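You operate a simulated robot arm through the tools that you are given. There is no shell and no other tool. Be economical: measure what you need, move in short steps, check, and stop when the job is done.

You are at the controls of a simulated robot arm. One attempt, no reset.

JOB
Rivet the pad of the same size on to the steel plate.
Fine: one stroke of the riveter, slide in; draw the slide out again and lay the plate in the riveter tray; leave the spare plate.

Only the result counts: the job must be done as asked and must still hold three seconds after the hand-in. Knocking over, shifting, dropping, spilling or breaking anything else fails it.

ROBOT AND FRAMES
A 7-joint arm with a two-finger parallel gripper, fixed in place. Base frame: the origin is at the foot of the arm, x ahead of it, y to its left, z up. Units: cm, rad, N and s.
Its first joint turns from -1.152 to 1.152 rad. Payload 2.4 kg.
Tool frame: the origin (TCP) lies between the finger pads and is the grasp point; the fingertips stand 3 cm ahead of it; z points along the fingers, y is the line along which they close. Largest opening 9.4 cm; finger width 2.8, thickness 1; the body of the gripper, 5 by 9.6 cm, starts 5.5 cm behind the TCP.
Orientation is that of the tool frame in the base frame, as a unit quaternion [w, x, y, z]. With the fingers straight down and closing along the base's y, the tool's x points along the base's -x, its y along +y and its z along -z.

CONTROLS
- The arm moves only by the tool move_arm. Its argument "rows" is a list of rows, each a list of 3 entries, a list of its own where there are three numbers: the shift along the tool's x, y, z in cm, then the turn, a rotation vector about the tool's x, y, z in degrees, then the opening in per cent of the stroke, from 0 (shut) to 100 (fully open). In form: [[[dx, dy, dz], [rx, ry, rz], hand], ...]. A call has 1 to 8 rows; each row is the pose to reach, as a shift and turn from the pose commanded when the call began, along the tool's axes at that moment. A row lasts 0.2 s, in which the tool goes at most 5 cm and 0.15 rad; a call with a longer step from one row to the next is refused whole, and so is a gripper value outside its range. A pose out of reach is approached as far as the arm can. The call stops where the force on the tool passes 40 N (or 10 N more than at its start, if that is more) or the arm is blocked; 0.2 s more then pass. Each finger travels about 15.3 cm/s and halts on what it meets, pressing with about 37 N; the grip force reading is that of the motor and also rises with nothing between the fingers. The clock runs only during rows and for 0.2 s after the last one: add rows that repeat a pose to give the fingers time. It gives the time, the measured TCP pose, the force on the tool (base axes), the opening and the grip force at its end, in the units of the frame above (readings bear some noise).
- Cameras (640 x 400 px; columns grow to the right, rows downward): "scene" is fixed at [3.35, 47.23, 146.01]; the picture's right is [-0.77, -0.63, 0.00], its down [-0.31, 0.37, -0.88] and it looks along [0.55, -0.68, -0.48] (base axes); focal length 364 px, centre (320, 200). "wrist" rides on the gripper at [7.6, 1.4, -10.3] in the tool frame; the picture's right is [-0.18, 0.98, 0.00], its down [-0.75, -0.14, -0.64] and it looks along [-0.63, -0.12, 0.77] (tool axes); focal length 243 px, centre (320, 200). There is no depth. A picture from a camera that has moved, and an enlarged one, comes with that camera's place and axes in the base frame and with its lens. The place of the scene camera against the robot may be out by one fixed shift of up to 1.2 cm in any direction.
- snapshot(camera): a new picture of that camera. The clock stands still meanwhile.
- inspect(camera, box): a new picture of the part [left, top, right, bottom] of that camera's present view, enlarged. The clock stands still meanwhile.
- finish_job(): hands the job in; it is judged then, once.

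Work in short steps. Places have to be worked out from the pictures, the camera data and where the tool is seen: move nearer, look again, correct. Check each grasp and each placing, and mend what went wrong. You have 120 turns and 64 pictures in all, those below and enlarged ones among them. Open the gripper and draw the arm clear of the work before you hand the job in, unless the task says otherwise; then end with one line.

The tools are called after ">>>" by a JSON object that holds its "fn" and its "kwargs". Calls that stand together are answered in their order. move_arm: Moves the arm, as the interface text tells. Its arguments: {"type":"object","properties":{"rows":{"type":"array","items":{"type":"array"}}},"required":["rows"]} The other tools are called the same way: snapshot (camera) takes a picture; inspect (camera, box) takes an enlarged picture of a part of a camera's view; finish_job () hands the job in.

At the start:

```text
t: 0.0
ee_pos: [46.79, -3.71, 127.49]
tool_rot: [0.0, -0.001, 1.0, 0.0]
force: [0.0, 0.4, -0.1]
opening: 9.4
finger_force: 0.0
```

scene: 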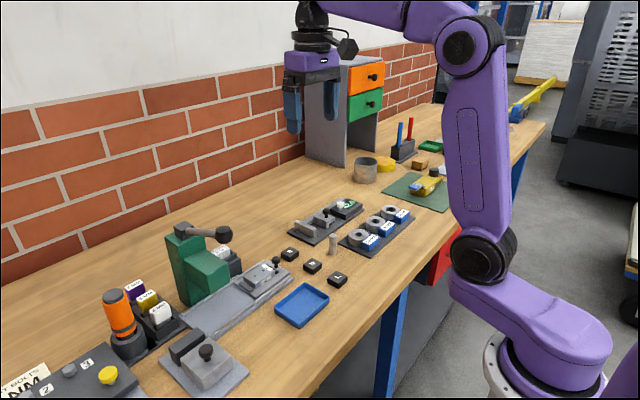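
wrist: 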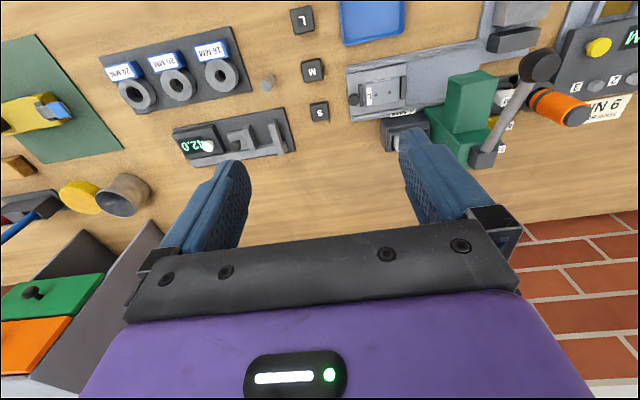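

I begin by looking closer at the work area with enlarged pictures.

>>> {"fn": "inspect", "kwargs": {"camera": "scene", "box": [80, 210, 360, 400]}}

>>> {"fn": "inspect", "kwargs": {"camera": "scene", "box": [270, 180, 430, 290]}}

>>> {"fn": "inspect", "kwargs": {"camera": "wrist", "box": [320, 0, 640, 200]}}

>>> {"fn": "inspect", "kwargs": {"camera": "wrist", "box": [80, 0, 340, 170]}}

```text
2.11 times, centred on (220, 305) of scene
camera zoom: at [3.35, 47.23, 146.01], right [-0.77, -0.63, 0.0], down [-0.31, 0.37, -0.88], along [0.55, -0.68, -0.48], focal length 765 px, centre (530, -21)
```

zoom: 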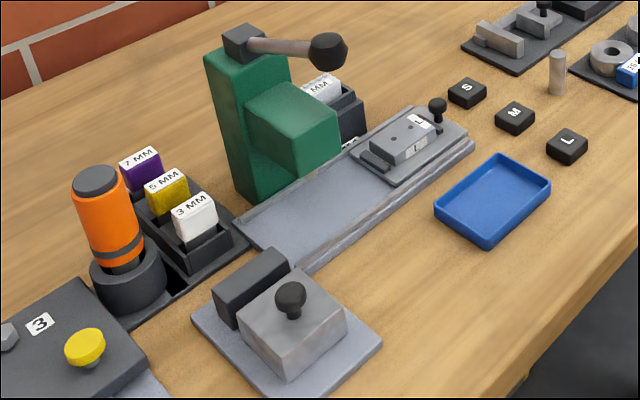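

```text
3.64 times, centred on (350, 235) of scene
camera zoom: at [3.35, 47.23, 146.01], right [-0.77, -0.63, 0.0], down [-0.31, 0.37, -0.88], along [0.55, -0.68, -0.48], focal length 1322 px, centre (211, 73)
```

zoom: 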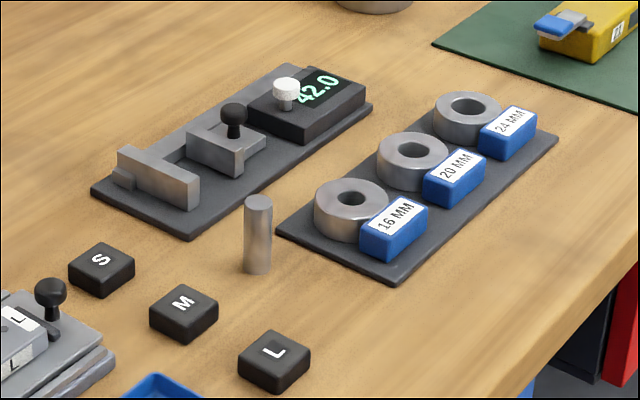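

```text
2.00 times, centred on (480, 100) of wrist
camera zoom: at [39.21, -2.2, 137.64], right [0.18, 0.98, 0.0], down [0.75, -0.14, 0.64], along [0.63, -0.12, -0.77], focal length 485 px, centre (0, 400)
```

zoom: 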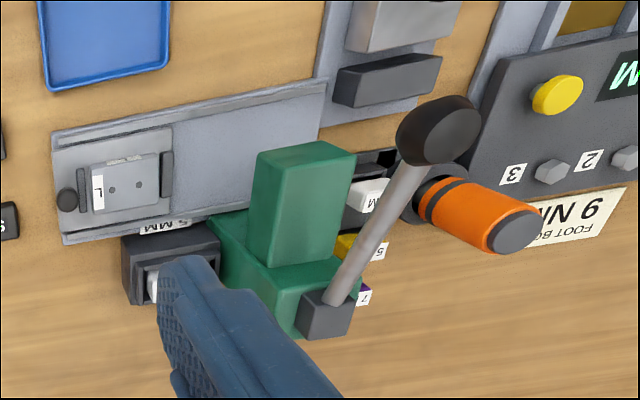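

```text
2.35 times, centred on (210, 85) of wrist
camera zoom: at [39.21, -2.2, 137.64], right [0.18, 0.98, 0.0], down [0.75, -0.14, 0.64], along [0.63, -0.12, -0.77], focal length 571 px, centre (579, 471)
```

zoom: 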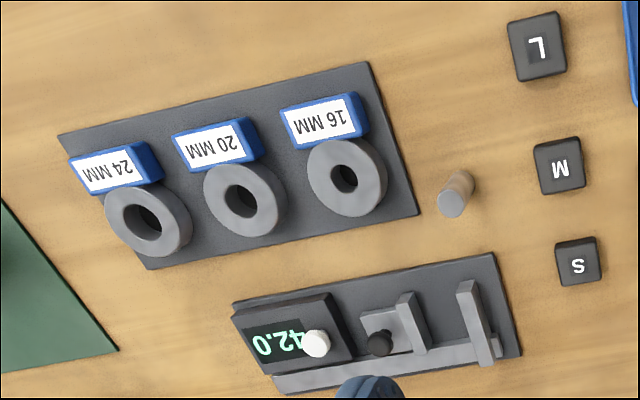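

The sight lines of both cameras cross near z≈89, so the surface may be nearer 88–89 than 68.8; I'll be careful with height. The slide with the plate sits around (54, 6), pads L/M/S around x=41/48/56, y≈-6. I go lower toward the slide for a better look.

>>> {"fn": "move_arm", "kwargs": {"rows": [[[-1, 2.5, 3.5], [0, 0, 0], 100], [[-2, 5, 7], [0, 0, 0], 100], [[-3.2, 7.7, 9], [0, 0, 0], 100], [[-3.2, 7.7, 9], [0, 0, 0], 100]]}}

>>> {"fn": "snapshot", "kwargs": {"camera": "wrist"}}

>>> {"fn": "snapshot", "kwargs": {"camera": "scene"}}

```text
t: 1.0
ee_pos: [50.07, 4.37, 118.18]
tool_rot: [0.0, 0.0, 1.0, 0.0]
force: [-0.7, 0.1, 0.5]
opening: 9.38
finger_force: 0.0
```

```text
57 pictures are left
camera wrist: at [42.38, 5.81, 128.47], right [0.19, 0.98, 0.0], down [0.75, -0.14, 0.64], along [0.63, -0.12, -0.77], focal length 243 px, centre (320, 200)
```

wrist: 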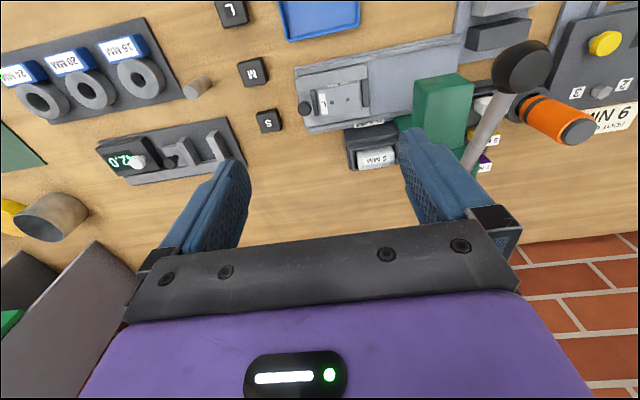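

```text
56 pictures are left
```

scene: 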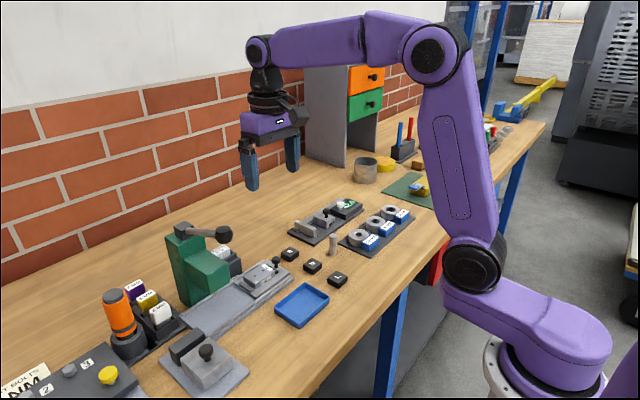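

Triangulating between the two wrist views puts the slide knob at about (54.7, 1.1, 91) and pad L at (41.9, -6, ~88). I look closer at the slide.

>>> {"fn": "inspect", "kwargs": {"camera": "wrist", "box": [280, 50, 500, 180]}}

>>> {"fn": "inspect", "kwargs": {"camera": "scene", "box": [160, 210, 310, 310]}}

```text
2.91 times, centred on (390, 115) of wrist
camera zoom: at [42.38, 5.81, 128.47], right [0.19, 0.98, 0.0], down [0.75, -0.14, 0.64], along [0.63, -0.12, -0.77], focal length 706 px, centre (116, 447)
```

zoom: 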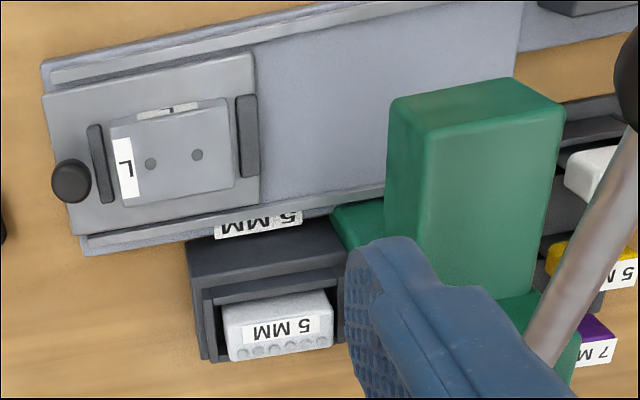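

```text
4.00 times, centred on (235, 260) of scene
camera zoom: at [3.35, 47.24, 146.01], right [-0.77, -0.63, 0.0], down [-0.31, 0.37, -0.88], along [0.55, -0.68, -0.48], focal length 1454 px, centre (660, -40)
```

zoom: 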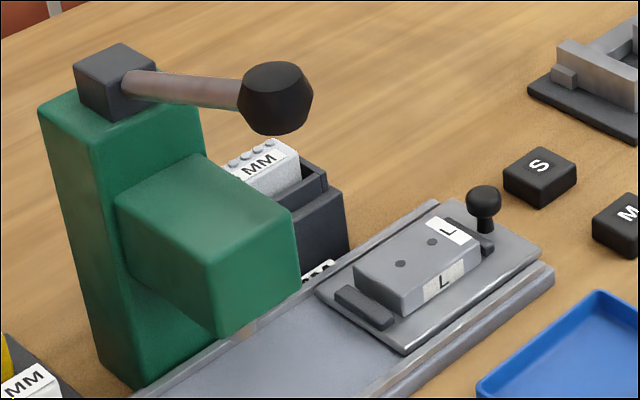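

The plate with an L label lies in the slide nest. I check the front block and cartridge area to identify the spare plate.

>>> {"fn": "inspect", "kwargs": {"camera": "scene", "box": [60, 270, 250, 400]}}

>>> {"fn": "inspect", "kwargs": {"camera": "scene", "box": [300, 60, 560, 220]}}

>>> {"fn": "inspect", "kwargs": {"camera": "wrist", "box": [330, 110, 420, 175]}}

```text
3.08 times, centred on (155, 335) of scene
camera zoom: at [3.35, 47.24, 146.01], right [-0.77, -0.63, 0.0], down [-0.31, 0.37, -0.88], along [0.55, -0.68, -0.48], focal length 1119 px, centre (828, -215)
```

zoom: 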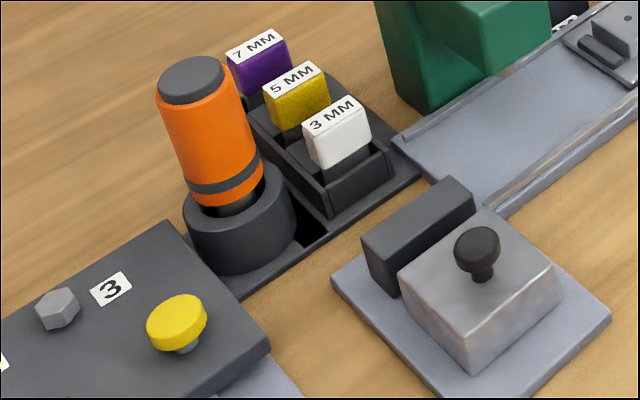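

```text
2.46 times, centred on (430, 140) of scene
camera zoom: at [3.35, 47.24, 146.01], right [-0.77, -0.63, 0.0], down [-0.31, 0.37, -0.88], along [0.55, -0.68, -0.48], focal length 895 px, centre (49, 348)
```

zoom: 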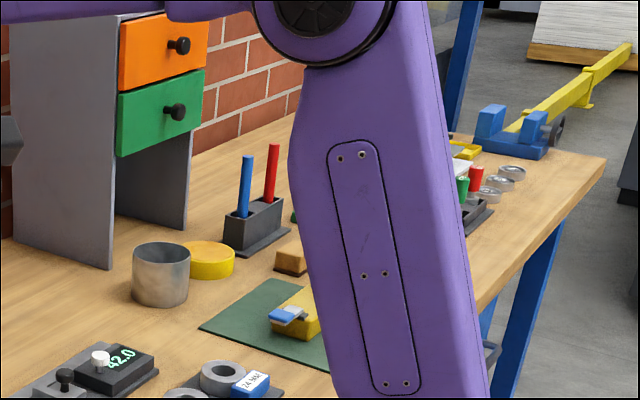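

```text
6.15 times, centred on (375, 142) of wrist
camera zoom: at [42.38, 5.81, 128.47], right [0.19, 0.98, 0.0], down [0.75, -0.14, 0.64], along [0.63, -0.12, -0.77], focal length 1493 px, centre (-18, 554)
```

zoom: 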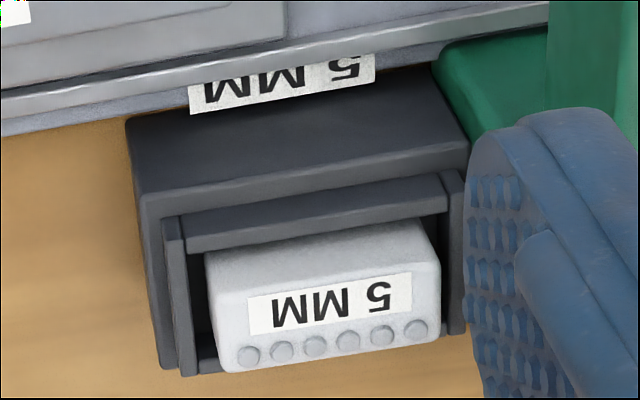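

No loose spare plate is in evidence near the slide; the pad needed is L. I move above pad L, staying well above it, to look closely.

>>> {"fn": "move_arm", "kwargs": {"rows": [[[2, -2.5, 3], [0, 0, 0], 100], [[4, -5, 6], [0, 0, 0], 100], [[6, -7.5, 9], [0, 0, 0], 100], [[8.2, -10.4, 12], [0, 0, 0], 60], [[8.2, -10.4, 15], [0, 0, 0], 60], [[8.2, -10.4, 15], [0, 0, 0], 60]]}}

>>> {"fn": "snapshot", "kwargs": {"camera": "wrist"}}

```text
t: 2.4
ee_pos: [41.76, -6.55, 103.3]
tool_rot: [0.0, 0.0, 1.0, 0.0]
force: [-0.2, 0.2, 0.2]
opening: 5.64
finger_force: 0.1
```

```text
50 pictures are left
camera wrist: at [34.19, -5.06, 113.54], right [0.18, 0.98, 0.0], down [0.75, -0.14, 0.64], along [0.63, -0.12, -0.77], focal length 243 px, centre (320, 200)
```

wrist: 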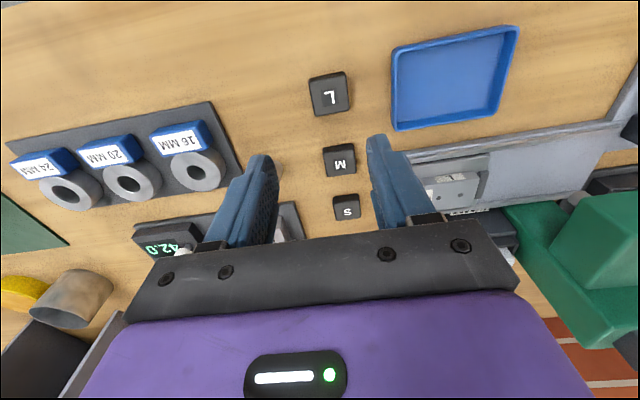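

Pad L is seen between the fingers, slightly to the +y side. I enlarge it to read its size and yaw.

>>> {"fn": "inspect", "kwargs": {"camera": "wrist", "box": [270, 40, 390, 115]}}

```text
5.33 times, centred on (330, 78) of wrist
camera zoom: at [34.19, -5.06, 113.54], right [0.18, 0.98, 0.0], down [0.75, -0.14, 0.64], along [0.63, -0.12, -0.77], focal length 1294 px, centre (267, 853)
```

zoom: 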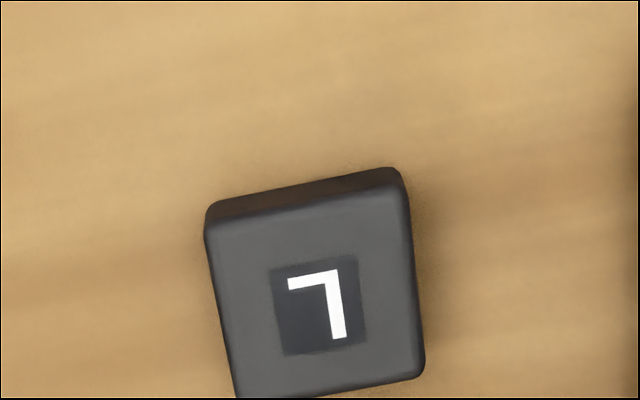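

The pad's corners give a square of about 3.4 cm, axis-aligned, centred at (41.8, -5.6). I centre on it and descend part way, then check.

>>> {"fn": "move_arm", "kwargs": {"rows": [[[0, 0.97, 3], [0, 0, 0], 60], [[0, 0.97, 6], [0, 0, 0], 60], [[0, 0.97, 9], [0, 0, 0], 60], [[0, 0.97, 11], [0, 0, 0], 60], [[0, 0.97, 11], [0, 0, 0], 60]]}}

>>> {"fn": "snapshot", "kwargs": {"camera": "wrist"}}

>>> {"fn": "inspect", "kwargs": {"camera": "scene", "box": [260, 200, 400, 300]}}

```text
t: 3.6
ee_pos: [41.93, -5.36, 92.38]
tool_rot: [0.0, -0.001, 1.0, 0.0]
force: [0.1, 0.1, -0.1]
opening: 5.61
finger_force: 0.0
```

```text
48 pictures are left
camera wrist: at [34.32, -3.84, 102.5], right [0.18, 0.98, 0.0], down [0.75, -0.14, 0.64], along [0.63, -0.12, -0.77], focal length 243 px, centre (320, 200)
```

wrist: 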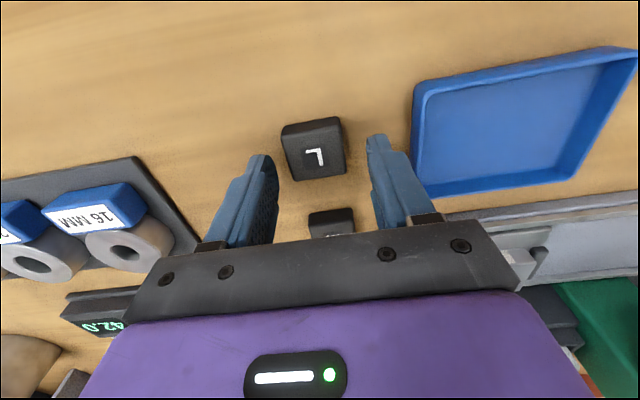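

```text
4.00 times, centred on (330, 250) of scene
camera zoom: at [3.35, 47.23, 146.01], right [-0.77, -0.63, 0.0], down [-0.31, 0.37, -0.88], along [0.55, -0.68, -0.48], focal length 1454 px, centre (280, 0)
```

zoom: 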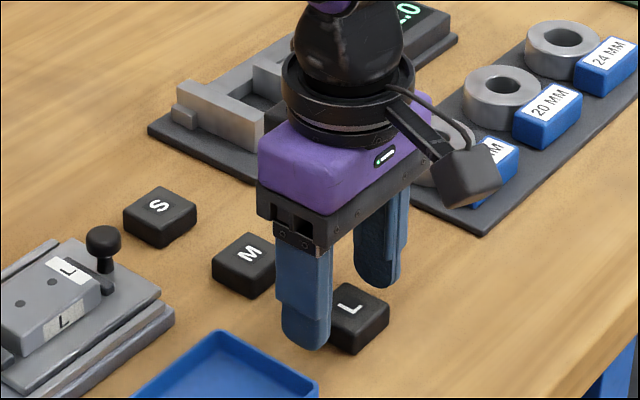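

Pad top is at z≈88.6, fingers straddle it. I shift 0.25 cm in −y and lower by 2.1 cm.

>>> {"fn": "move_arm", "kwargs": {"rows": [[[0.05, -0.25, 1], [0, 0, 0], 60], [[0.05, -0.25, 2.1], [0, 0, 0], 60], [[0.05, -0.25, 2.1], [0, 0, 0], 60]]}}

>>> {"fn": "snapshot", "kwargs": {"camera": "wrist"}}

>>> {"fn": "inspect", "kwargs": {"camera": "scene", "box": [300, 240, 370, 300]}}

```text
t: 4.2
ee_pos: [41.85, -5.58, 91.0]
tool_rot: [0.0, 0.001, 1.0, 0.001]
force: [-6.5, 0.4, 19.2]
opening: 5.65
finger_force: 0.2
stopped in row 2: the force on the tool passed its limit (the readings are from after the stop); the commanded pose is now the measured one
```

```text
46 pictures are left
camera wrist: at [34.25, -4.08, 101.23], right [0.19, 0.98, 0.0], down [0.75, -0.14, 0.64], along [0.63, -0.12, -0.77], focal length 243 px, centre (320, 200)
```

wrist: 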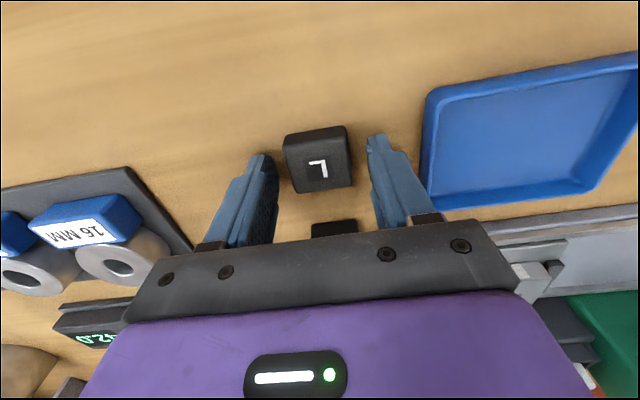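

```text
6.67 times, centred on (335, 270) of scene
camera zoom: at [3.31, 47.24, 146.01], right [-0.77, -0.63, 0.0], down [-0.31, 0.37, -0.88], along [0.55, -0.68, -0.48], focal length 2424 px, centre (220, -267)
```

zoom: 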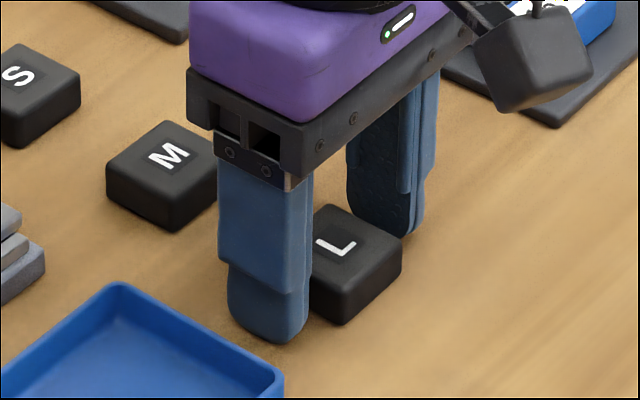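

The fingertips touched the surface: TCP 91.0 means the surface is at z≈88. With that, the pad centre is about x=41.2, so I raise 0.3, shift 0.6 toward the base and close.

>>> {"fn": "move_arm", "kwargs": {"rows": [[[0, 0.05, -0.4], [0, 0, 0], 60], [[0.6, 0.05, -0.4], [0, 0, 0], 60], [[0.6, 0.05, -0.3], [0, 0, 0], 60], [[0.6, 0.05, -0.3], [0, 0, 0], 30], [[0.6, 0.05, -0.3], [0, 0, 0], 20], [[0.6, 0.05, -0.3], [0, 0, 0], 20]]}}

>>> {"fn": "snapshot", "kwargs": {"camera": "wrist"}}

```text
t: 5.6
ee_pos: [41.36, -5.39, 91.18]
tool_rot: [0.001, 0.001, 1.0, 0.001]
force: [0.4, 0.1, 0.3]
opening: 3.47
finger_force: 36.9
```

```text
44 pictures are left
camera wrist: at [33.78, -3.97, 101.43], right [0.19, 0.98, 0.0], down [0.75, -0.14, 0.64], along [0.63, -0.12, -0.77], focal length 243 px, centre (320, 200)
```

wrist: 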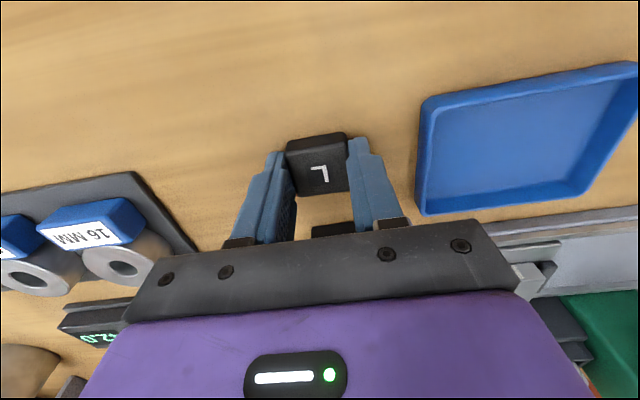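

Pad L is gripped (3.47 cm wide). I lift it and carry it above the slide nest.

>>> {"fn": "move_arm", "kwargs": {"rows": [[[0, 0, -4], [0, 0, 0], 20], [[0, 0, -8], [0, 0, 0], 20], [[0, 0, -12.5], [0, 0, 0], 20], [[-3.5, 3, -13], [0, 0, 0], 20], [[-7, 6, -13], [0, 0, 0], 20], [[-10, 9, -13], [0, 0, 0], 20], [[-12.8, 11.7, -13], [0, 0, 0], 20], [[-12.8, 11.7, -13], [0, 0, 0], 20]]}}

>>> {"fn": "snapshot", "kwargs": {"camera": "wrist"}}

>>> {"fn": "inspect", "kwargs": {"camera": "wrist", "box": [220, 40, 420, 165]}}

```text
t: 7.4
ee_pos: [54.05, 5.95, 104.62]
tool_rot: [0.002, 0.001, 1.0, -0.001]
force: [0.9, 0.4, -0.3]
opening: 3.49
finger_force: 37.5
```

```text
43 pictures are left
camera wrist: at [46.5, 7.47, 114.85], right [0.19, 0.98, 0.0], down [0.75, -0.14, 0.64], along [0.63, -0.12, -0.77], focal length 243 px, centre (320, 200)
```

wrist: 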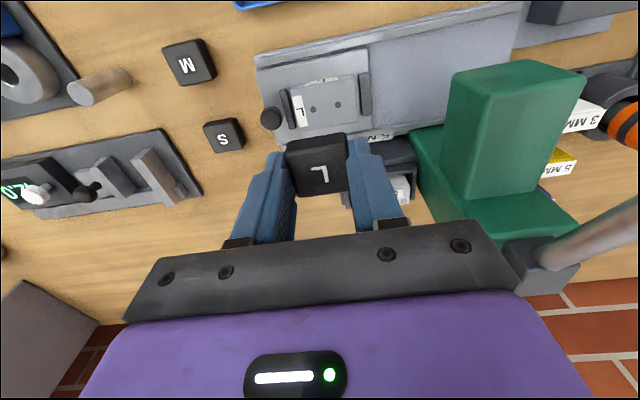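

```text
3.20 times, centred on (320, 102) of wrist
camera zoom: at [46.5, 7.47, 114.85], right [0.19, 0.98, 0.0], down [0.75, -0.14, 0.64], along [0.63, -0.12, -0.77], focal length 776 px, centre (320, 512)
```

zoom: 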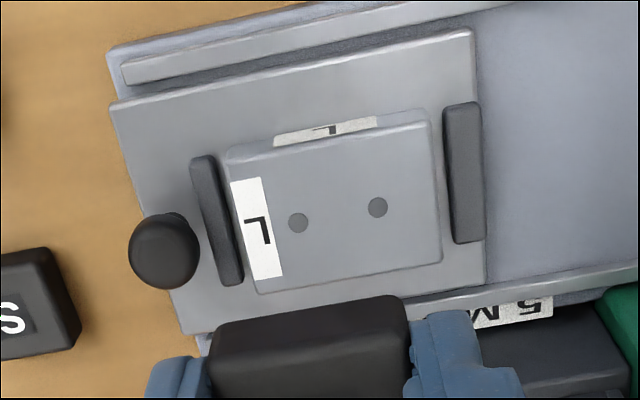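

The plate's two holes have their midpoint near (54.65, 6.45) at z≈91; the L pad should cover them. I enlarge the held pad to know its offset in the hand.

>>> {"fn": "inspect", "kwargs": {"camera": "wrist", "box": [260, 120, 380, 195]}}

```text
5.33 times, centred on (320, 158) of wrist
camera zoom: at [46.5, 7.47, 114.85], right [0.19, 0.98, 0.0], down [0.75, -0.14, 0.64], along [0.63, -0.12, -0.77], focal length 1294 px, centre (320, 427)
```

zoom: 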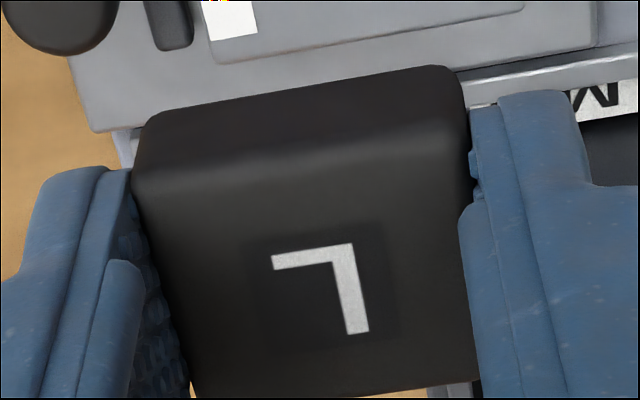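

The pad sits about centred in the hand. I shift to (54.55, 6.45) and lower to leave about 1.3 cm above the plate, then check.

>>> {"fn": "move_arm", "kwargs": {"rows": [[[-0.5, 0.5, 3], [0, 0, 0], 20], [[-0.5, 0.5, 6], [0, 0, 0], 20], [[-0.5, 0.5, 8.6], [0, 0, 0], 20], [[-0.5, 0.5, 8.6], [0, 0, 0], 20]]}}

>>> {"fn": "inspect", "kwargs": {"camera": "wrist", "box": [220, 80, 420, 205]}}

>>> {"fn": "inspect", "kwargs": {"camera": "scene", "box": [200, 220, 310, 300]}}

```text
t: 8.4
ee_pos: [54.7, 6.73, 95.96]
tool_rot: [0.002, 0.0, 1.0, 0.0]
force: [-0.5, 0.4, 0.7]
opening: 3.5
finger_force: 37.0
```

```text
3.20 times, centred on (320, 142) of wrist
camera zoom: at [47.08, 8.1, 106.06], right [0.19, 0.98, 0.0], down [0.75, -0.14, 0.64], along [0.63, -0.12, -0.77], focal length 776 px, centre (320, 384)
```

zoom: 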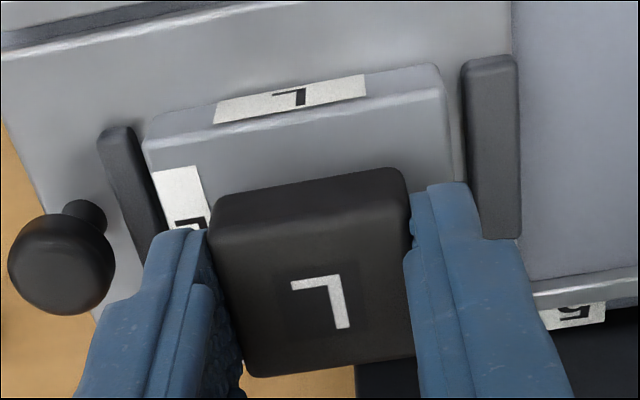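

```text
5.00 times, centred on (255, 260) of scene
camera zoom: at [3.35, 47.23, 146.01], right [-0.77, -0.63, 0.0], down [-0.31, 0.37, -0.88], along [0.55, -0.68, -0.48], focal length 1818 px, centre (645, -100)
```

zoom: 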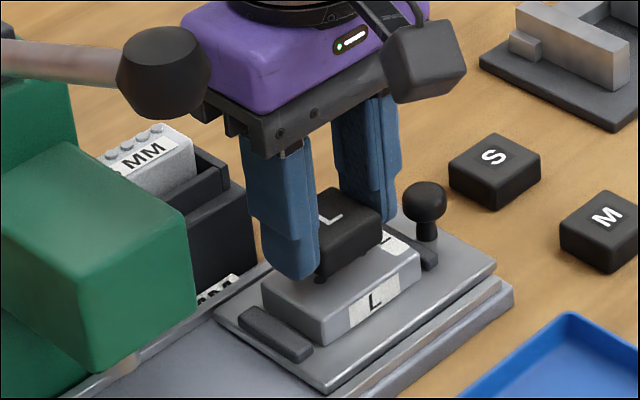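

There seems to be a small pin below the pad; I look closer.

>>> {"fn": "inspect", "kwargs": {"camera": "scene", "box": [240, 245, 300, 285]}}

```text
10.00 times, centred on (270, 265) of scene
camera zoom: at [3.35, 47.23, 146.01], right [-0.77, -0.63, 0.0], down [-0.31, 0.37, -0.88], along [0.55, -0.68, -0.48], focal length 3636 px, centre (820, -450)
```

zoom: 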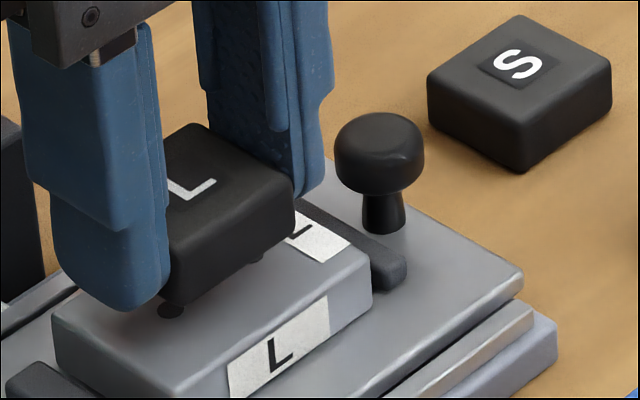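

The dark spots are the plate's own holes, and the pad is lined up within ~0.2 cm in y. I correct −0.2 in y and lower gently until contact.

>>> {"fn": "move_arm", "kwargs": {"rows": [[[0, -0.2, 0.6], [0, 0, 0], 20], [[0, -0.2, 1.0], [0, 0, 0], 20], [[0, -0.2, 1.2], [0, 0, 0], 20], [[0, -0.2, 1.3], [0, 0, 0], 20], [[0, -0.2, 1.3], [0, 0, 0], 20]]}}

>>> {"fn": "inspect", "kwargs": {"camera": "scene", "box": [240, 245, 300, 285]}}

>>> {"fn": "inspect", "kwargs": {"camera": "wrist", "box": [220, 80, 420, 205]}}

```text
t: 9.6
ee_pos: [54.83, 6.42, 94.73]
tool_rot: [0.005, 0.001, 1.0, -0.001]
force: [-6.4, 0.2, 38.0]
opening: 3.47
finger_force: 36.5
```

```text
10.00 times, centred on (270, 265) of scene
camera zoom: at [3.27, 47.23, 146.02], right [-0.77, -0.63, 0.0], down [-0.31, 0.37, -0.88], along [0.55, -0.68, -0.48], focal length 3636 px, centre (820, -450)
```

zoom: 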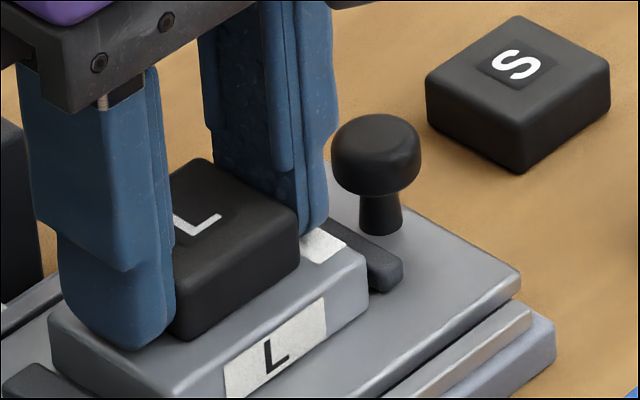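

```text
3.20 times, centred on (320, 142) of wrist
camera zoom: at [47.08, 7.95, 104.8], right [0.19, 0.98, 0.0], down [0.75, -0.14, 0.65], along [0.64, -0.12, -0.76], focal length 776 px, centre (320, 384)
```

zoom: 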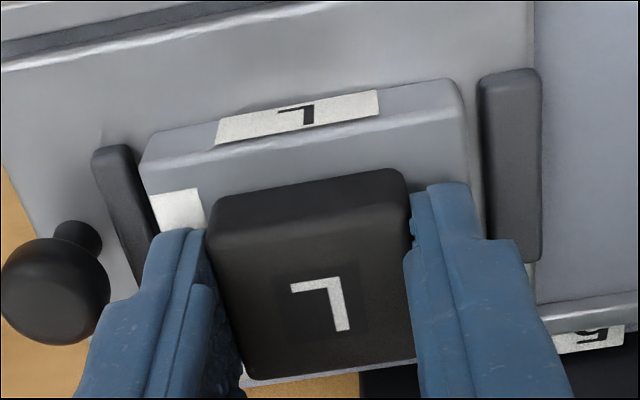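

The pad is on the plate (contact at TCP ≈94.7); margins show it about 0.28 cm too far in +x. I lift slightly, shift back 0.28, and set down with lighter pressure.

>>> {"fn": "move_arm", "kwargs": {"rows": [[[0, 0, -0.3], [0, 0, 0], 20], [[0.28, 0, -0.5], [0, 0, 0], 20], [[0.28, 0, -0.2], [0, 0, 0], 20], [[0.28, 0, -0.05], [0, 0, 0], 20], [[0.28, 0, -0.05], [0, 0, 0], 20]]}}

>>> {"fn": "inspect", "kwargs": {"camera": "wrist", "box": [220, 80, 420, 205]}}

```text
t: 10.8
ee_pos: [54.44, 6.46, 94.55]
tool_rot: [0.002, 0.0, 1.0, -0.001]
force: [-9.0, 0.3, 30.6]
opening: 3.48
finger_force: 37.0
```

```text
3.20 times, centred on (320, 142) of wrist
camera zoom: at [46.77, 7.87, 104.83], right [0.19, 0.98, 0.0], down [0.75, -0.14, 0.65], along [0.63, -0.12, -0.76], focal length 776 px, centre (320, 384)
```

zoom: 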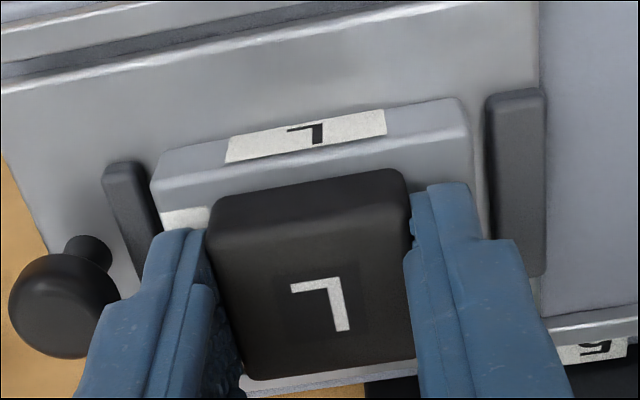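

Margins now look even on all sides. I release with a modest opening and rise.

>>> {"fn": "move_arm", "kwargs": {"rows": [[[0, 0, -0.1], [0, 0, 0], 30], [[0, 0, -0.1], [0, 0, 0], 47], [[0, 0, -0.1], [0, 0, 0], 47], [[0, 0, -3], [0, 0, 0], 47], [[0, 0, -7], [0, 0, 0], 47], [[0, 0, -7], [0, 0, 0], 47]]}}

>>> {"fn": "snapshot", "kwargs": {"camera": "wrist"}}

>>> {"fn": "inspect", "kwargs": {"camera": "wrist", "box": [220, 40, 420, 165]}}

```text
t: 12.2
ee_pos: [54.48, 6.27, 101.2]
tool_rot: [0.001, 0.001, 1.0, 0.001]
force: [0.5, 0.1, 0.5]
opening: 4.44
finger_force: 0.1
```

```text
34 pictures are left
camera wrist: at [46.86, 7.71, 111.41], right [0.19, 0.98, 0.0], down [0.75, -0.14, 0.64], along [0.63, -0.12, -0.77], focal length 243 px, centre (320, 200)
```

wrist: 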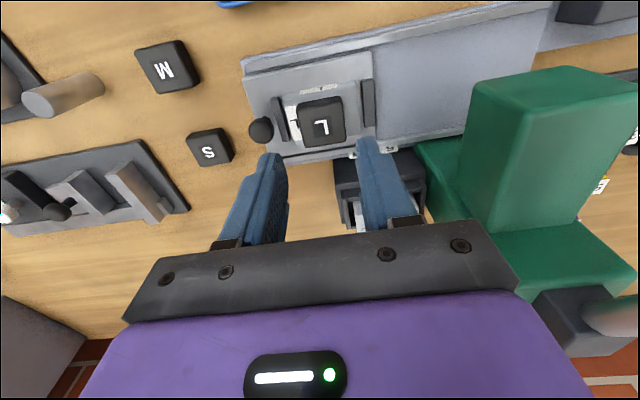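

```text
3.20 times, centred on (320, 102) of wrist
camera zoom: at [46.86, 7.71, 111.41], right [0.19, 0.98, 0.0], down [0.75, -0.14, 0.64], along [0.63, -0.12, -0.77], focal length 776 px, centre (320, 512)
```

zoom: 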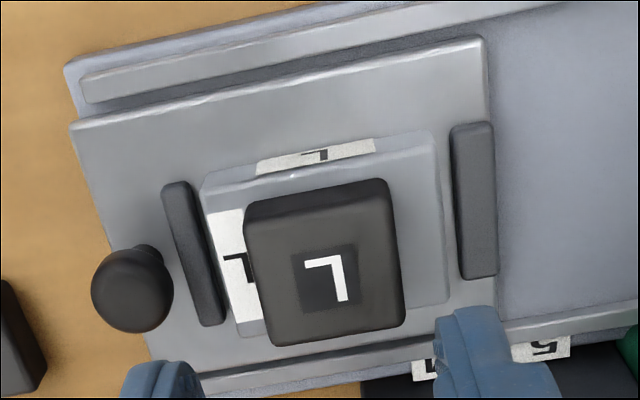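

The pad is centred on the plate within 0.1 cm. Next is the slide: I'll grip its knob (≈(54.4, 1.2, 91.9)) with the hand yawed −90° and leaning away from the riveter head. First I back off and yaw.

>>> {"fn": "move_arm", "kwargs": {"rows": [[[0, -1, -1], [0, 0, -8], 47], [[0, -2, -2], [0, 0, -16], 47], [[0, -3, -3], [0, 0, -24], 47], [[0, -4, -3], [0, 0, -32], 47], [[0, -5, -3], [0, 0, -40], 47], [[0, -6, -3], [0, 0, -48], 47], [[0, -7, -3], [0, 0, -56], 47], [[0, -8, -3], [0, 0, -64], 47]]}}

>>> {"fn": "move_arm", "kwargs": {"rows": [[[0, 0, 0], [0, 0, -8], 47], [[0, 0, 0], [0, 0, -16], 47], [[0, 0, 0], [0, 0, -24], 47], [[0, 0, 0], [0, 0, -26], 47], [[0, 0, 0], [0, 0, -26], 47]]}}

```text
t: 14.0
ee_pos: [54.36, -1.49, 104.38]
tool_rot: [0.0, -0.531, 0.848, 0.0]
force: [0.1, 0.2, -0.1]
opening: 4.4
finger_force: 0.0
```

```text
t: 15.2
ee_pos: [54.39, -1.5, 104.46]
tool_rot: [0.001, -0.707, 0.708, -0.002]
force: [-0.9, 0.7, 0.6]
opening: 4.42
finger_force: 0.1
```

Yaw is as intended (tool x along −y). Now tilt by 25° so the fingers point toward +y and look.

>>> {"fn": "move_arm", "kwargs": {"rows": [[[0, 0, 0], [0, -8, 0], 47], [[0, 0, 0], [0, -16, 0], 47], [[0, 0, 0], [0, -24, 0], 47], [[0, 0, 0], [0, -25, 0], 47], [[0, 0, 0], [0, -25, 0], 47]]}}

>>> {"fn": "snapshot", "kwargs": {"camera": "wrist"}}

```text
t: 16.4
ee_pos: [54.35, -1.63, 104.51]
tool_rot: [0.154, -0.69, 0.691, 0.153]
force: [-0.2, -0.3, 0.3]
opening: 4.43
finger_force: 0.1
```

```text
32 pictures are left
camera wrist: at [52.88, -12.8, 110.51], right [-0.98, 0.17, 0.07], down [0.14, 0.41, 0.9], along [0.12, 0.9, -0.43], focal length 243 px, centre (320, 200)
```

wrist: 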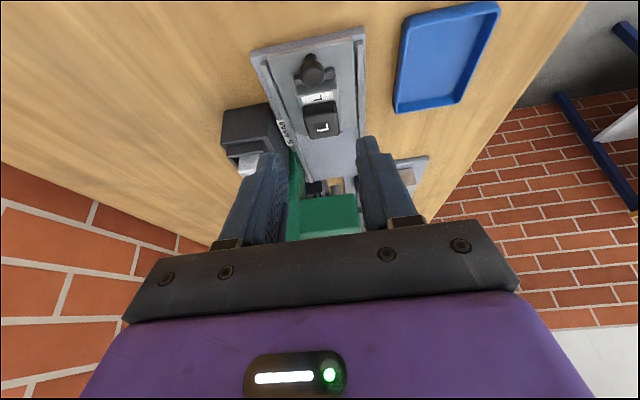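

The knob is at about (54.45, 1.0) in this view, in line with the fingers. I lower around it.

>>> {"fn": "move_arm", "kwargs": {"rows": [[[0.8, -0.1, 3], [0, 0, 0], 47], [[1.6, -0.1, 6], [0, 0, 0], 47], [[2.3, -0.1, 8.5], [0, 0, 0], 47], [[2.76, -0.1, 10.3], [0, 0, 0], 47], [[2.76, -0.1, 10.3], [0, 0, 0], 47]]}}

>>> {"fn": "snapshot", "kwargs": {"camera": "wrist"}}

>>> {"fn": "inspect", "kwargs": {"camera": "scene", "box": [240, 235, 320, 290]}}

```text
t: 17.6
ee_pos: [54.44, 0.28, 94.04]
tool_rot: [0.155, -0.69, 0.69, 0.151]
force: [-0.1, -0.8, -0.2]
opening: 4.46
finger_force: 0.1
```

```text
31 pictures are left
camera wrist: at [53.02, -10.99, 100.06], right [-0.98, 0.17, 0.08], down [0.14, 0.41, 0.9], along [0.12, 0.9, -0.43], focal length 243 px, centre (320, 200)
```

wrist: 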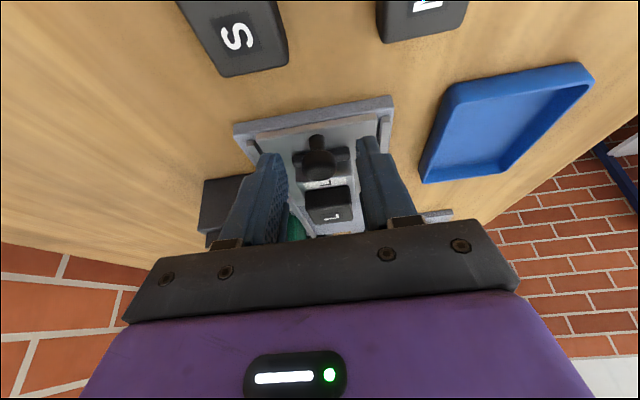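

```text
7.27 times, centred on (280, 262) of scene
camera zoom: at [3.35, 47.23, 146.01], right [-0.77, -0.63, 0.0], down [-0.31, 0.37, -0.88], along [0.55, -0.68, -0.48], focal length 2644 px, centre (611, -254)
```

zoom: 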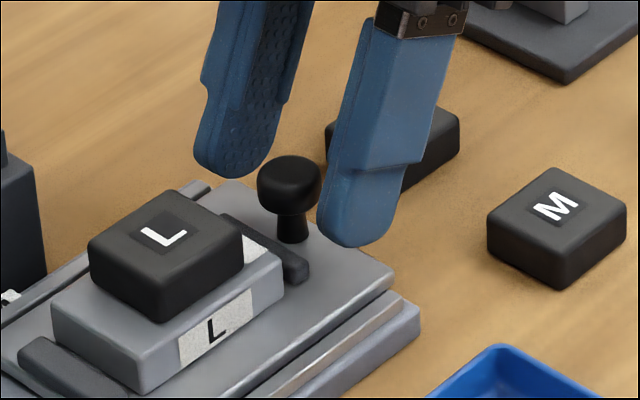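

The fingers straddle the knob cap with the tips slightly below it. I go 0.4 further along the fingers and close.

>>> {"fn": "move_arm", "kwargs": {"rows": [[[0, 0, 0.4], [0, 0, 0], 47], [[0, 0, 0.4], [0, 0, 0], 30], [[0, 0, 0.4], [0, 0, 0], 10], [[0, 0, 0.4], [0, 0, 0], 10]]}}

>>> {"fn": "inspect", "kwargs": {"camera": "scene", "box": [240, 235, 320, 290]}}

```text
t: 18.6
ee_pos: [54.4, 0.55, 93.68]
tool_rot: [0.155, -0.69, 0.691, 0.15]
force: [13.1, 1.6, -4.8]
opening: 2.04
finger_force: 44.9
```

```text
7.27 times, centred on (280, 262) of scene
camera zoom: at [3.4, 47.24, 146.01], right [-0.77, -0.63, 0.0], down [-0.31, 0.37, -0.88], along [0.55, -0.68, -0.48], focal length 2644 px, centre (611, -254)
```

zoom: 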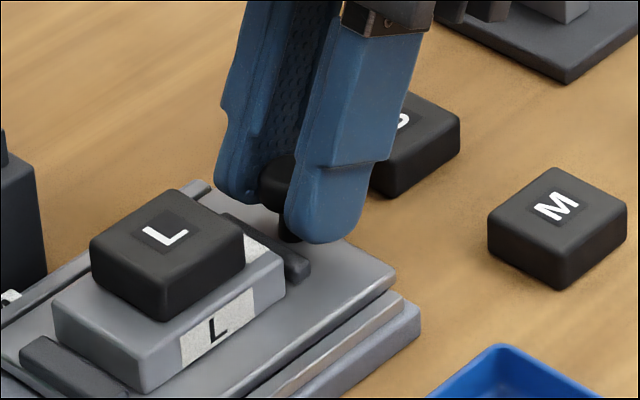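

The knob is held. I push the slide in slowly along +y in small steps, easing the side load a bit.

>>> {"fn": "move_arm", "kwargs": {"rows": [[[-0.18, -0.1, 0.085], [0, 0, 0], 10], [[-0.54, -0.1, 0.25], [0, 0, 0], 10], [[-1.09, -0.1, 0.51], [0, 0, 0], 10], [[-1.63, -0.1, 0.76], [0, 0, 0], 10], [[-2.17, -0.1, 1.01], [0, 0, 0], 10], [[-2.54, -0.1, 1.18], [0, 0, 0], 10], [[-2.72, -0.1, 1.27], [0, 0, 0], 10]]}}

>>> {"fn": "snapshot", "kwargs": {"camera": "scene"}}

```text
t: 20.2
ee_pos: [54.5, 3.51, 93.69]
tool_rot: [0.154, -0.69, 0.691, 0.151]
force: [14.0, -0.2, 5.0]
opening: 2.03
finger_force: 44.7
```

```text
28 pictures are left
```

scene: 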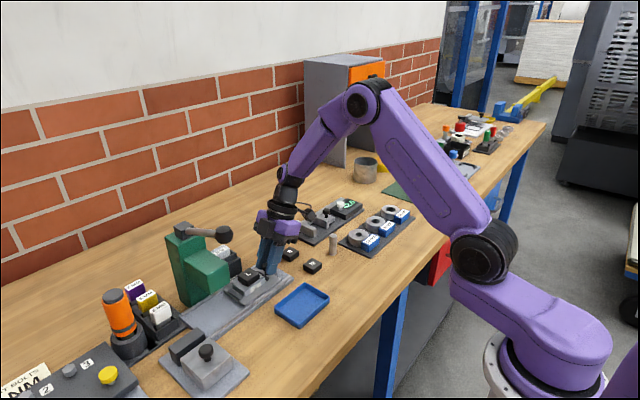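

The slide follows with the pad in place. I continue.

>>> {"fn": "move_arm", "kwargs": {"rows": [[[-0.27, -0.1, 0.13], [0, 0, 0], 10], [[-0.82, -0.1, 0.38], [0, 0, 0], 10], [[-1.45, -0.1, 0.68], [0, 0, 0], 10], [[-2.08, -0.1, 0.97], [0, 0, 0], 10], [[-2.72, -0.1, 1.27], [0, 0, 0], 10], [[-3.35, -0.1, 1.57], [0, 0, 0], 10], [[-3.81, -0.1, 1.78], [0, 0, 0], 10], [[-3.99, -0.1, 1.86], [0, 0, 0], 10]]}}

>>> {"fn": "inspect", "kwargs": {"camera": "scene", "box": [160, 210, 300, 300]}}

```text
t: 22.0
ee_pos: [54.44, 7.98, 93.6]
tool_rot: [-0.153, 0.691, -0.69, -0.152]
force: [-11.0, -1.0, 38.7]
opening: 2.03
finger_force: 45.5
```

```text
4.44 times, centred on (230, 255) of scene
camera zoom: at [3.25, 47.22, 146.02], right [-0.77, -0.63, 0.0], down [-0.3, 0.37, -0.88], along [0.55, -0.68, -0.48], focal length 1616 px, centre (720, -44)
```

zoom: 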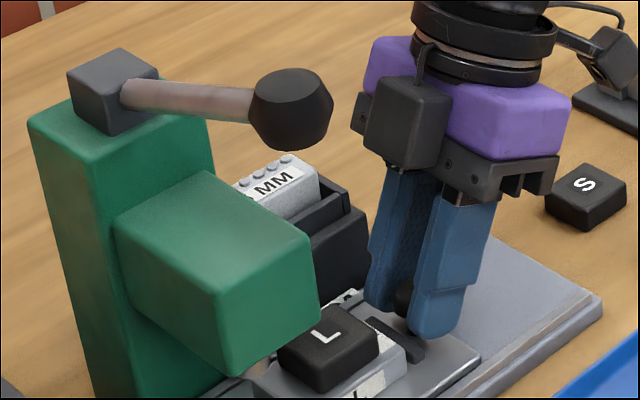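

A downward press has built up (38 N), so I ease up 0.2 cm, centre sideways, and continue the last ~3.5 cm.

>>> {"fn": "move_arm", "kwargs": {"rows": [[[-0.09, 0.1, -0.18], [0, 0, 0], 10], [[-0.36, 0.1, -0.05], [0, 0, 0], 10], [[-0.81, 0.1, 0.16], [0, 0, 0], 10], [[-1.35, 0.1, 0.41], [0, 0, 0], 10], [[-1.9, 0.1, 0.67], [0, 0, 0], 10], [[-2.44, 0.1, 0.92], [0, 0, 0], 10], [[-2.89, 0.1, 1.13], [0, 0, 0], 10], [[-3.26, 0.1, 1.3], [0, 0, 0], 10]]}}

>>> {"fn": "inspect", "kwargs": {"camera": "scene", "box": [160, 210, 300, 300]}}

```text
t: 23.8
ee_pos: [54.59, 11.43, 93.53]
tool_rot: [0.152, -0.69, 0.691, 0.153]
force: [-5.3, -0.8, -9.5]
opening: 2.05
finger_force: 45.3
```

```text
4.44 times, centred on (230, 255) of scene
camera zoom: at [3.36, 47.24, 146.01], right [-0.77, -0.63, 0.0], down [-0.31, 0.37, -0.88], along [0.55, -0.68, -0.48], focal length 1616 px, centre (720, -44)
```

zoom: 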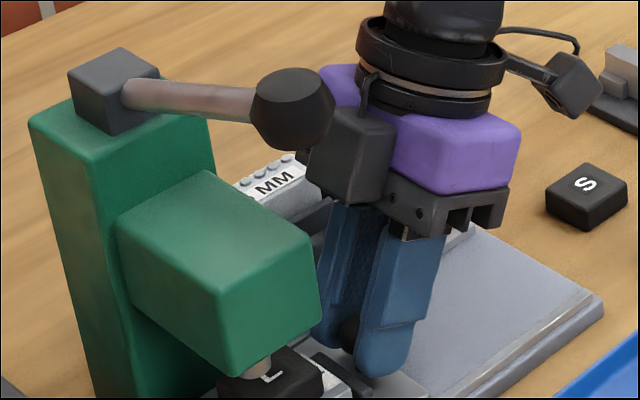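

The pad is arriving under the ram. I nudge on in 0.2 cm steps to find the end stop.

>>> {"fn": "move_arm", "kwargs": {"rows": [[[-0.18, 0, 0.08], [0, 0, 0], 10], [[-0.36, 0, 0.17], [0, 0, 0], 10], [[-0.36, 0, 0.17], [0, 0, 0], 10]]}}

>>> {"fn": "inspect", "kwargs": {"camera": "scene", "box": [195, 265, 275, 320]}}

```text
t: 24.6
ee_pos: [54.47, 11.96, 93.59]
tool_rot: [-0.152, 0.69, -0.69, -0.154]
force: [-9.9, 0.3, -14.7]
opening: 2.02
finger_force: 45.2
```

```text
7.27 times, centred on (235, 292) of scene
camera zoom: at [3.35, 47.24, 146.01], right [-0.77, -0.63, 0.0], down [-0.31, 0.37, -0.88], along [0.55, -0.68, -0.48], focal length 2644 px, centre (938, -473)
```

zoom: 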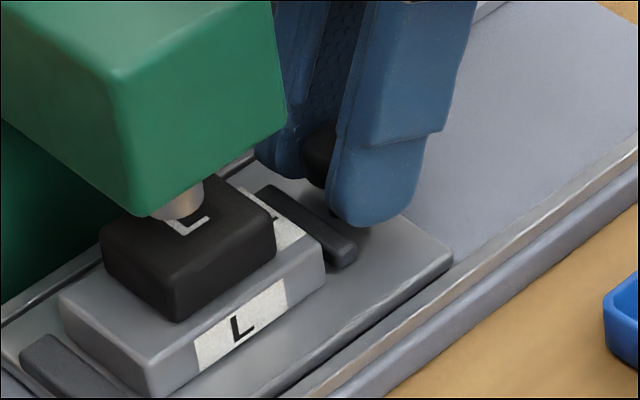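

No stop yet (no y force). I continue in small steps.

>>> {"fn": "move_arm", "kwargs": {"rows": [[[-0.18, 0, 0.08], [0, 0, 0], 10], [[-0.36, 0, 0.17], [0, 0, 0], 10], [[-0.54, 0, 0.25], [0, 0, 0], 10], [[-0.54, 0, 0.25], [0, 0, 0], 10]]}}

>>> {"fn": "inspect", "kwargs": {"camera": "scene", "box": [195, 265, 275, 320]}}

```text
t: 25.6
ee_pos: [54.56, 11.96, 93.71]
tool_rot: [0.151, -0.689, 0.692, 0.152]
force: [-7.2, -22.8, -25.0]
opening: 2.03
finger_force: 45.0
```

```text
7.27 times, centred on (235, 292) of scene
camera zoom: at [3.39, 47.18, 146.03], right [-0.77, -0.63, 0.0], down [-0.31, 0.37, -0.88], along [0.55, -0.68, -0.48], focal length 2644 px, centre (938, -473)
```

zoom: 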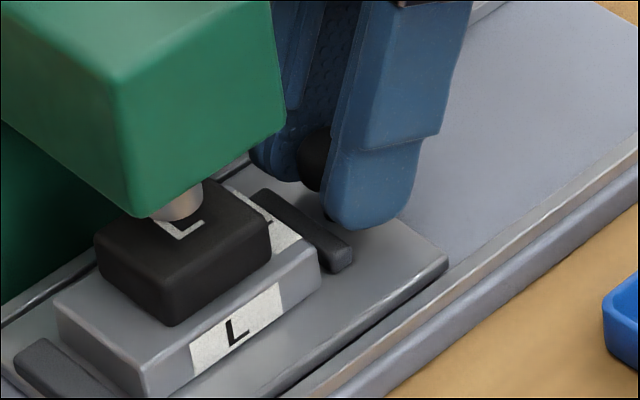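

The end stop is reached (−23 N in y). I ease the preload, open and retreat along the finger axis.

>>> {"fn": "move_arm", "kwargs": {"rows": [[[0.36, 0, -0.08], [0, 0, 0], 10], [[0.36, 0, -0.08], [0, 0, 0], 30], [[0.36, 0, -0.08], [0, 0, 0], 47], [[0.36, 0, -0.08], [0, 0, 0], 47], [[0.36, 0, -3], [0, 0, 0], 47], [[0.36, 0, -7], [0, 0, 0], 47], [[0.36, 0, -11], [0, 0, 0], 47], [[0.36, 0, -15], [0, 0, 0], 47]]}}

>>> {"fn": "inspect", "kwargs": {"camera": "scene", "box": [160, 210, 300, 300]}}

```text
t: 27.4
ee_pos: [54.54, 6.02, 107.41]
tool_rot: [0.154, -0.69, 0.691, 0.153]
force: [-0.4, 0.0, -1.1]
opening: 4.46
finger_force: 0.0
```

```text
4.44 times, centred on (230, 255) of scene
camera zoom: at [3.35, 47.23, 146.01], right [-0.77, -0.63, 0.0], down [-0.31, 0.37, -0.88], along [0.55, -0.68, -0.48], focal length 1616 px, centre (720, -44)
```

zoom: 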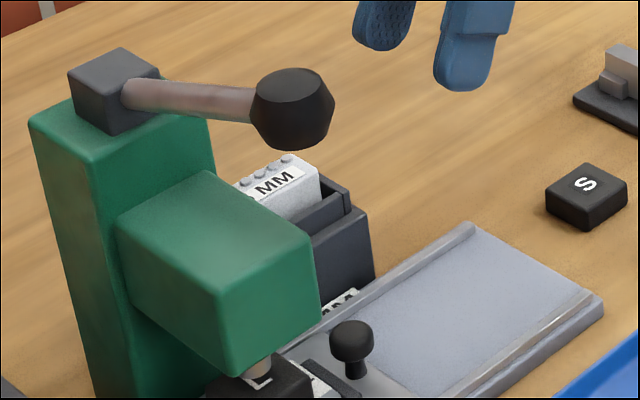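

The plate and pad are under the ram. Now the lever: I'll grip its ball (≈(48.1, 17.5, 111.4)) with fingers closing along y. First I rise and untilt, then yaw back.

>>> {"fn": "move_arm", "kwargs": {"rows": [[[-0.85, 1.5, -1.8], [0, 8, 0], 60], [[-1.7, 3, -3.6], [0, 16, 0], 80], [[-2.6, 4.5, -5.4], [0, 24, 0], 100], [[-3.4, 6.4, -7.25], [0, 25, 0], 100], [[-3.4, 6.4, -7.25], [0, 25, 0], 100]]}}

>>> {"fn": "move_arm", "kwargs": {"rows": [[[0, 0, 0], [0, 0, 8], 100], [[0, 0, 0], [0, 0, 16], 100], [[0, 0, 0], [0, 0, 24], 100], [[0, 0, 0], [0, 0, 32], 100], [[0, 0, 0], [0, 0, 40], 100], [[0, 0, 0], [0, 0, 48], 100], [[0, 0, 0], [0, 0, 56], 100], [[0, 0, 0], [0, 0, 64], 100]]}}

>>> {"fn": "move_arm", "kwargs": {"rows": [[[0, 0, 0], [0, 0, 8], 100], [[0, 0, 0], [0, 0, 16], 100], [[0, 0, 0], [0, 0, 24], 100], [[0, 0, 0], [0, 0, 26], 100], [[0, 0, 0], [0, 0, 26], 100]]}}

>>> {"fn": "snapshot", "kwargs": {"camera": "wrist"}}

```text
t: 28.6
ee_pos: [48.01, 5.93, 115.35]
tool_rot: [0.0, -0.707, 0.707, -0.001]
force: [0.1, 0.3, 0.4]
opening: 9.39
finger_force: 0.0
```

```text
t: 30.4
ee_pos: [48.21, 5.82, 115.19]
tool_rot: [0.002, -0.223, 0.975, -0.001]
force: [0.1, -0.4, -0.1]
opening: 9.42
finger_force: 0.0
```

```text
t: 31.6
ee_pos: [48.14, 5.78, 115.13]
tool_rot: [0.001, 0.001, 1.0, 0.0]
force: [-0.6, -0.7, 0.9]
opening: 9.39
finger_force: 0.0
```

```text
22 pictures are left
camera wrist: at [40.51, 7.21, 125.38], right [0.19, 0.98, 0.0], down [0.75, -0.14, 0.64], along [0.63, -0.12, -0.77], focal length 243 px, centre (320, 200)
```

wrist: 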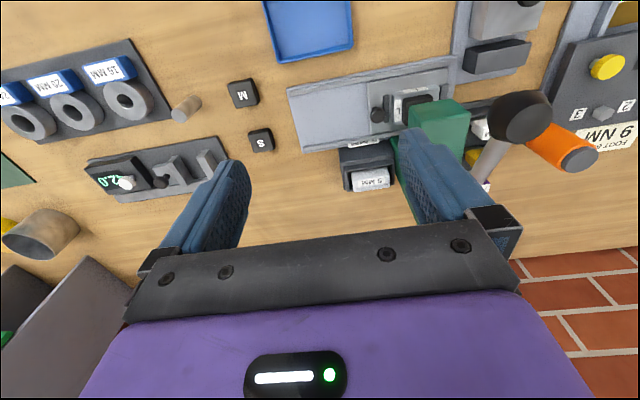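

Ball position is confirmed at about (48, 17.6, 111.4). I rise 3 cm and go above it.

>>> {"fn": "move_arm", "kwargs": {"rows": [[[0, 0, -3], [0, 0, 0], 100], [[0, 4, -4], [0, 0, 0], 100], [[0, 8, -4], [0, 0, 0], 80], [[0.1, 11.8, -4], [0, 0, 0], 60], [[0.1, 11.8, -4], [0, 0, 0], 60]]}}

>>> {"fn": "snapshot", "kwargs": {"camera": "wrist"}}

```text
t: 32.8
ee_pos: [47.75, 17.42, 119.01]
tool_rot: [0.0, 0.001, 1.0, 0.0]
force: [0.4, -1.0, 0.2]
opening: 5.63
finger_force: 0.1
```

```text
21 pictures are left
camera wrist: at [40.16, 18.86, 129.21], right [0.19, 0.98, 0.0], down [0.75, -0.14, 0.64], along [0.63, -0.12, -0.77], focal length 243 px, centre (320, 200)
```

wrist: 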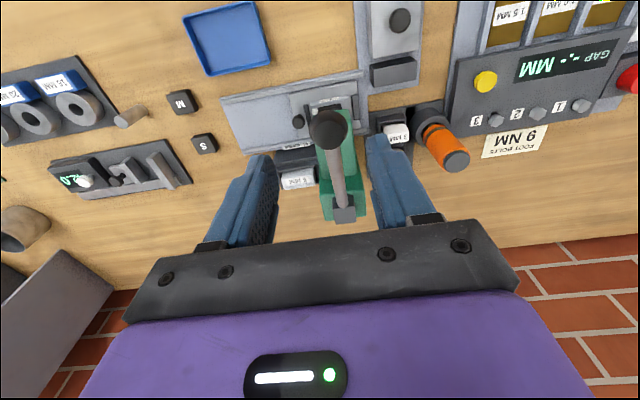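

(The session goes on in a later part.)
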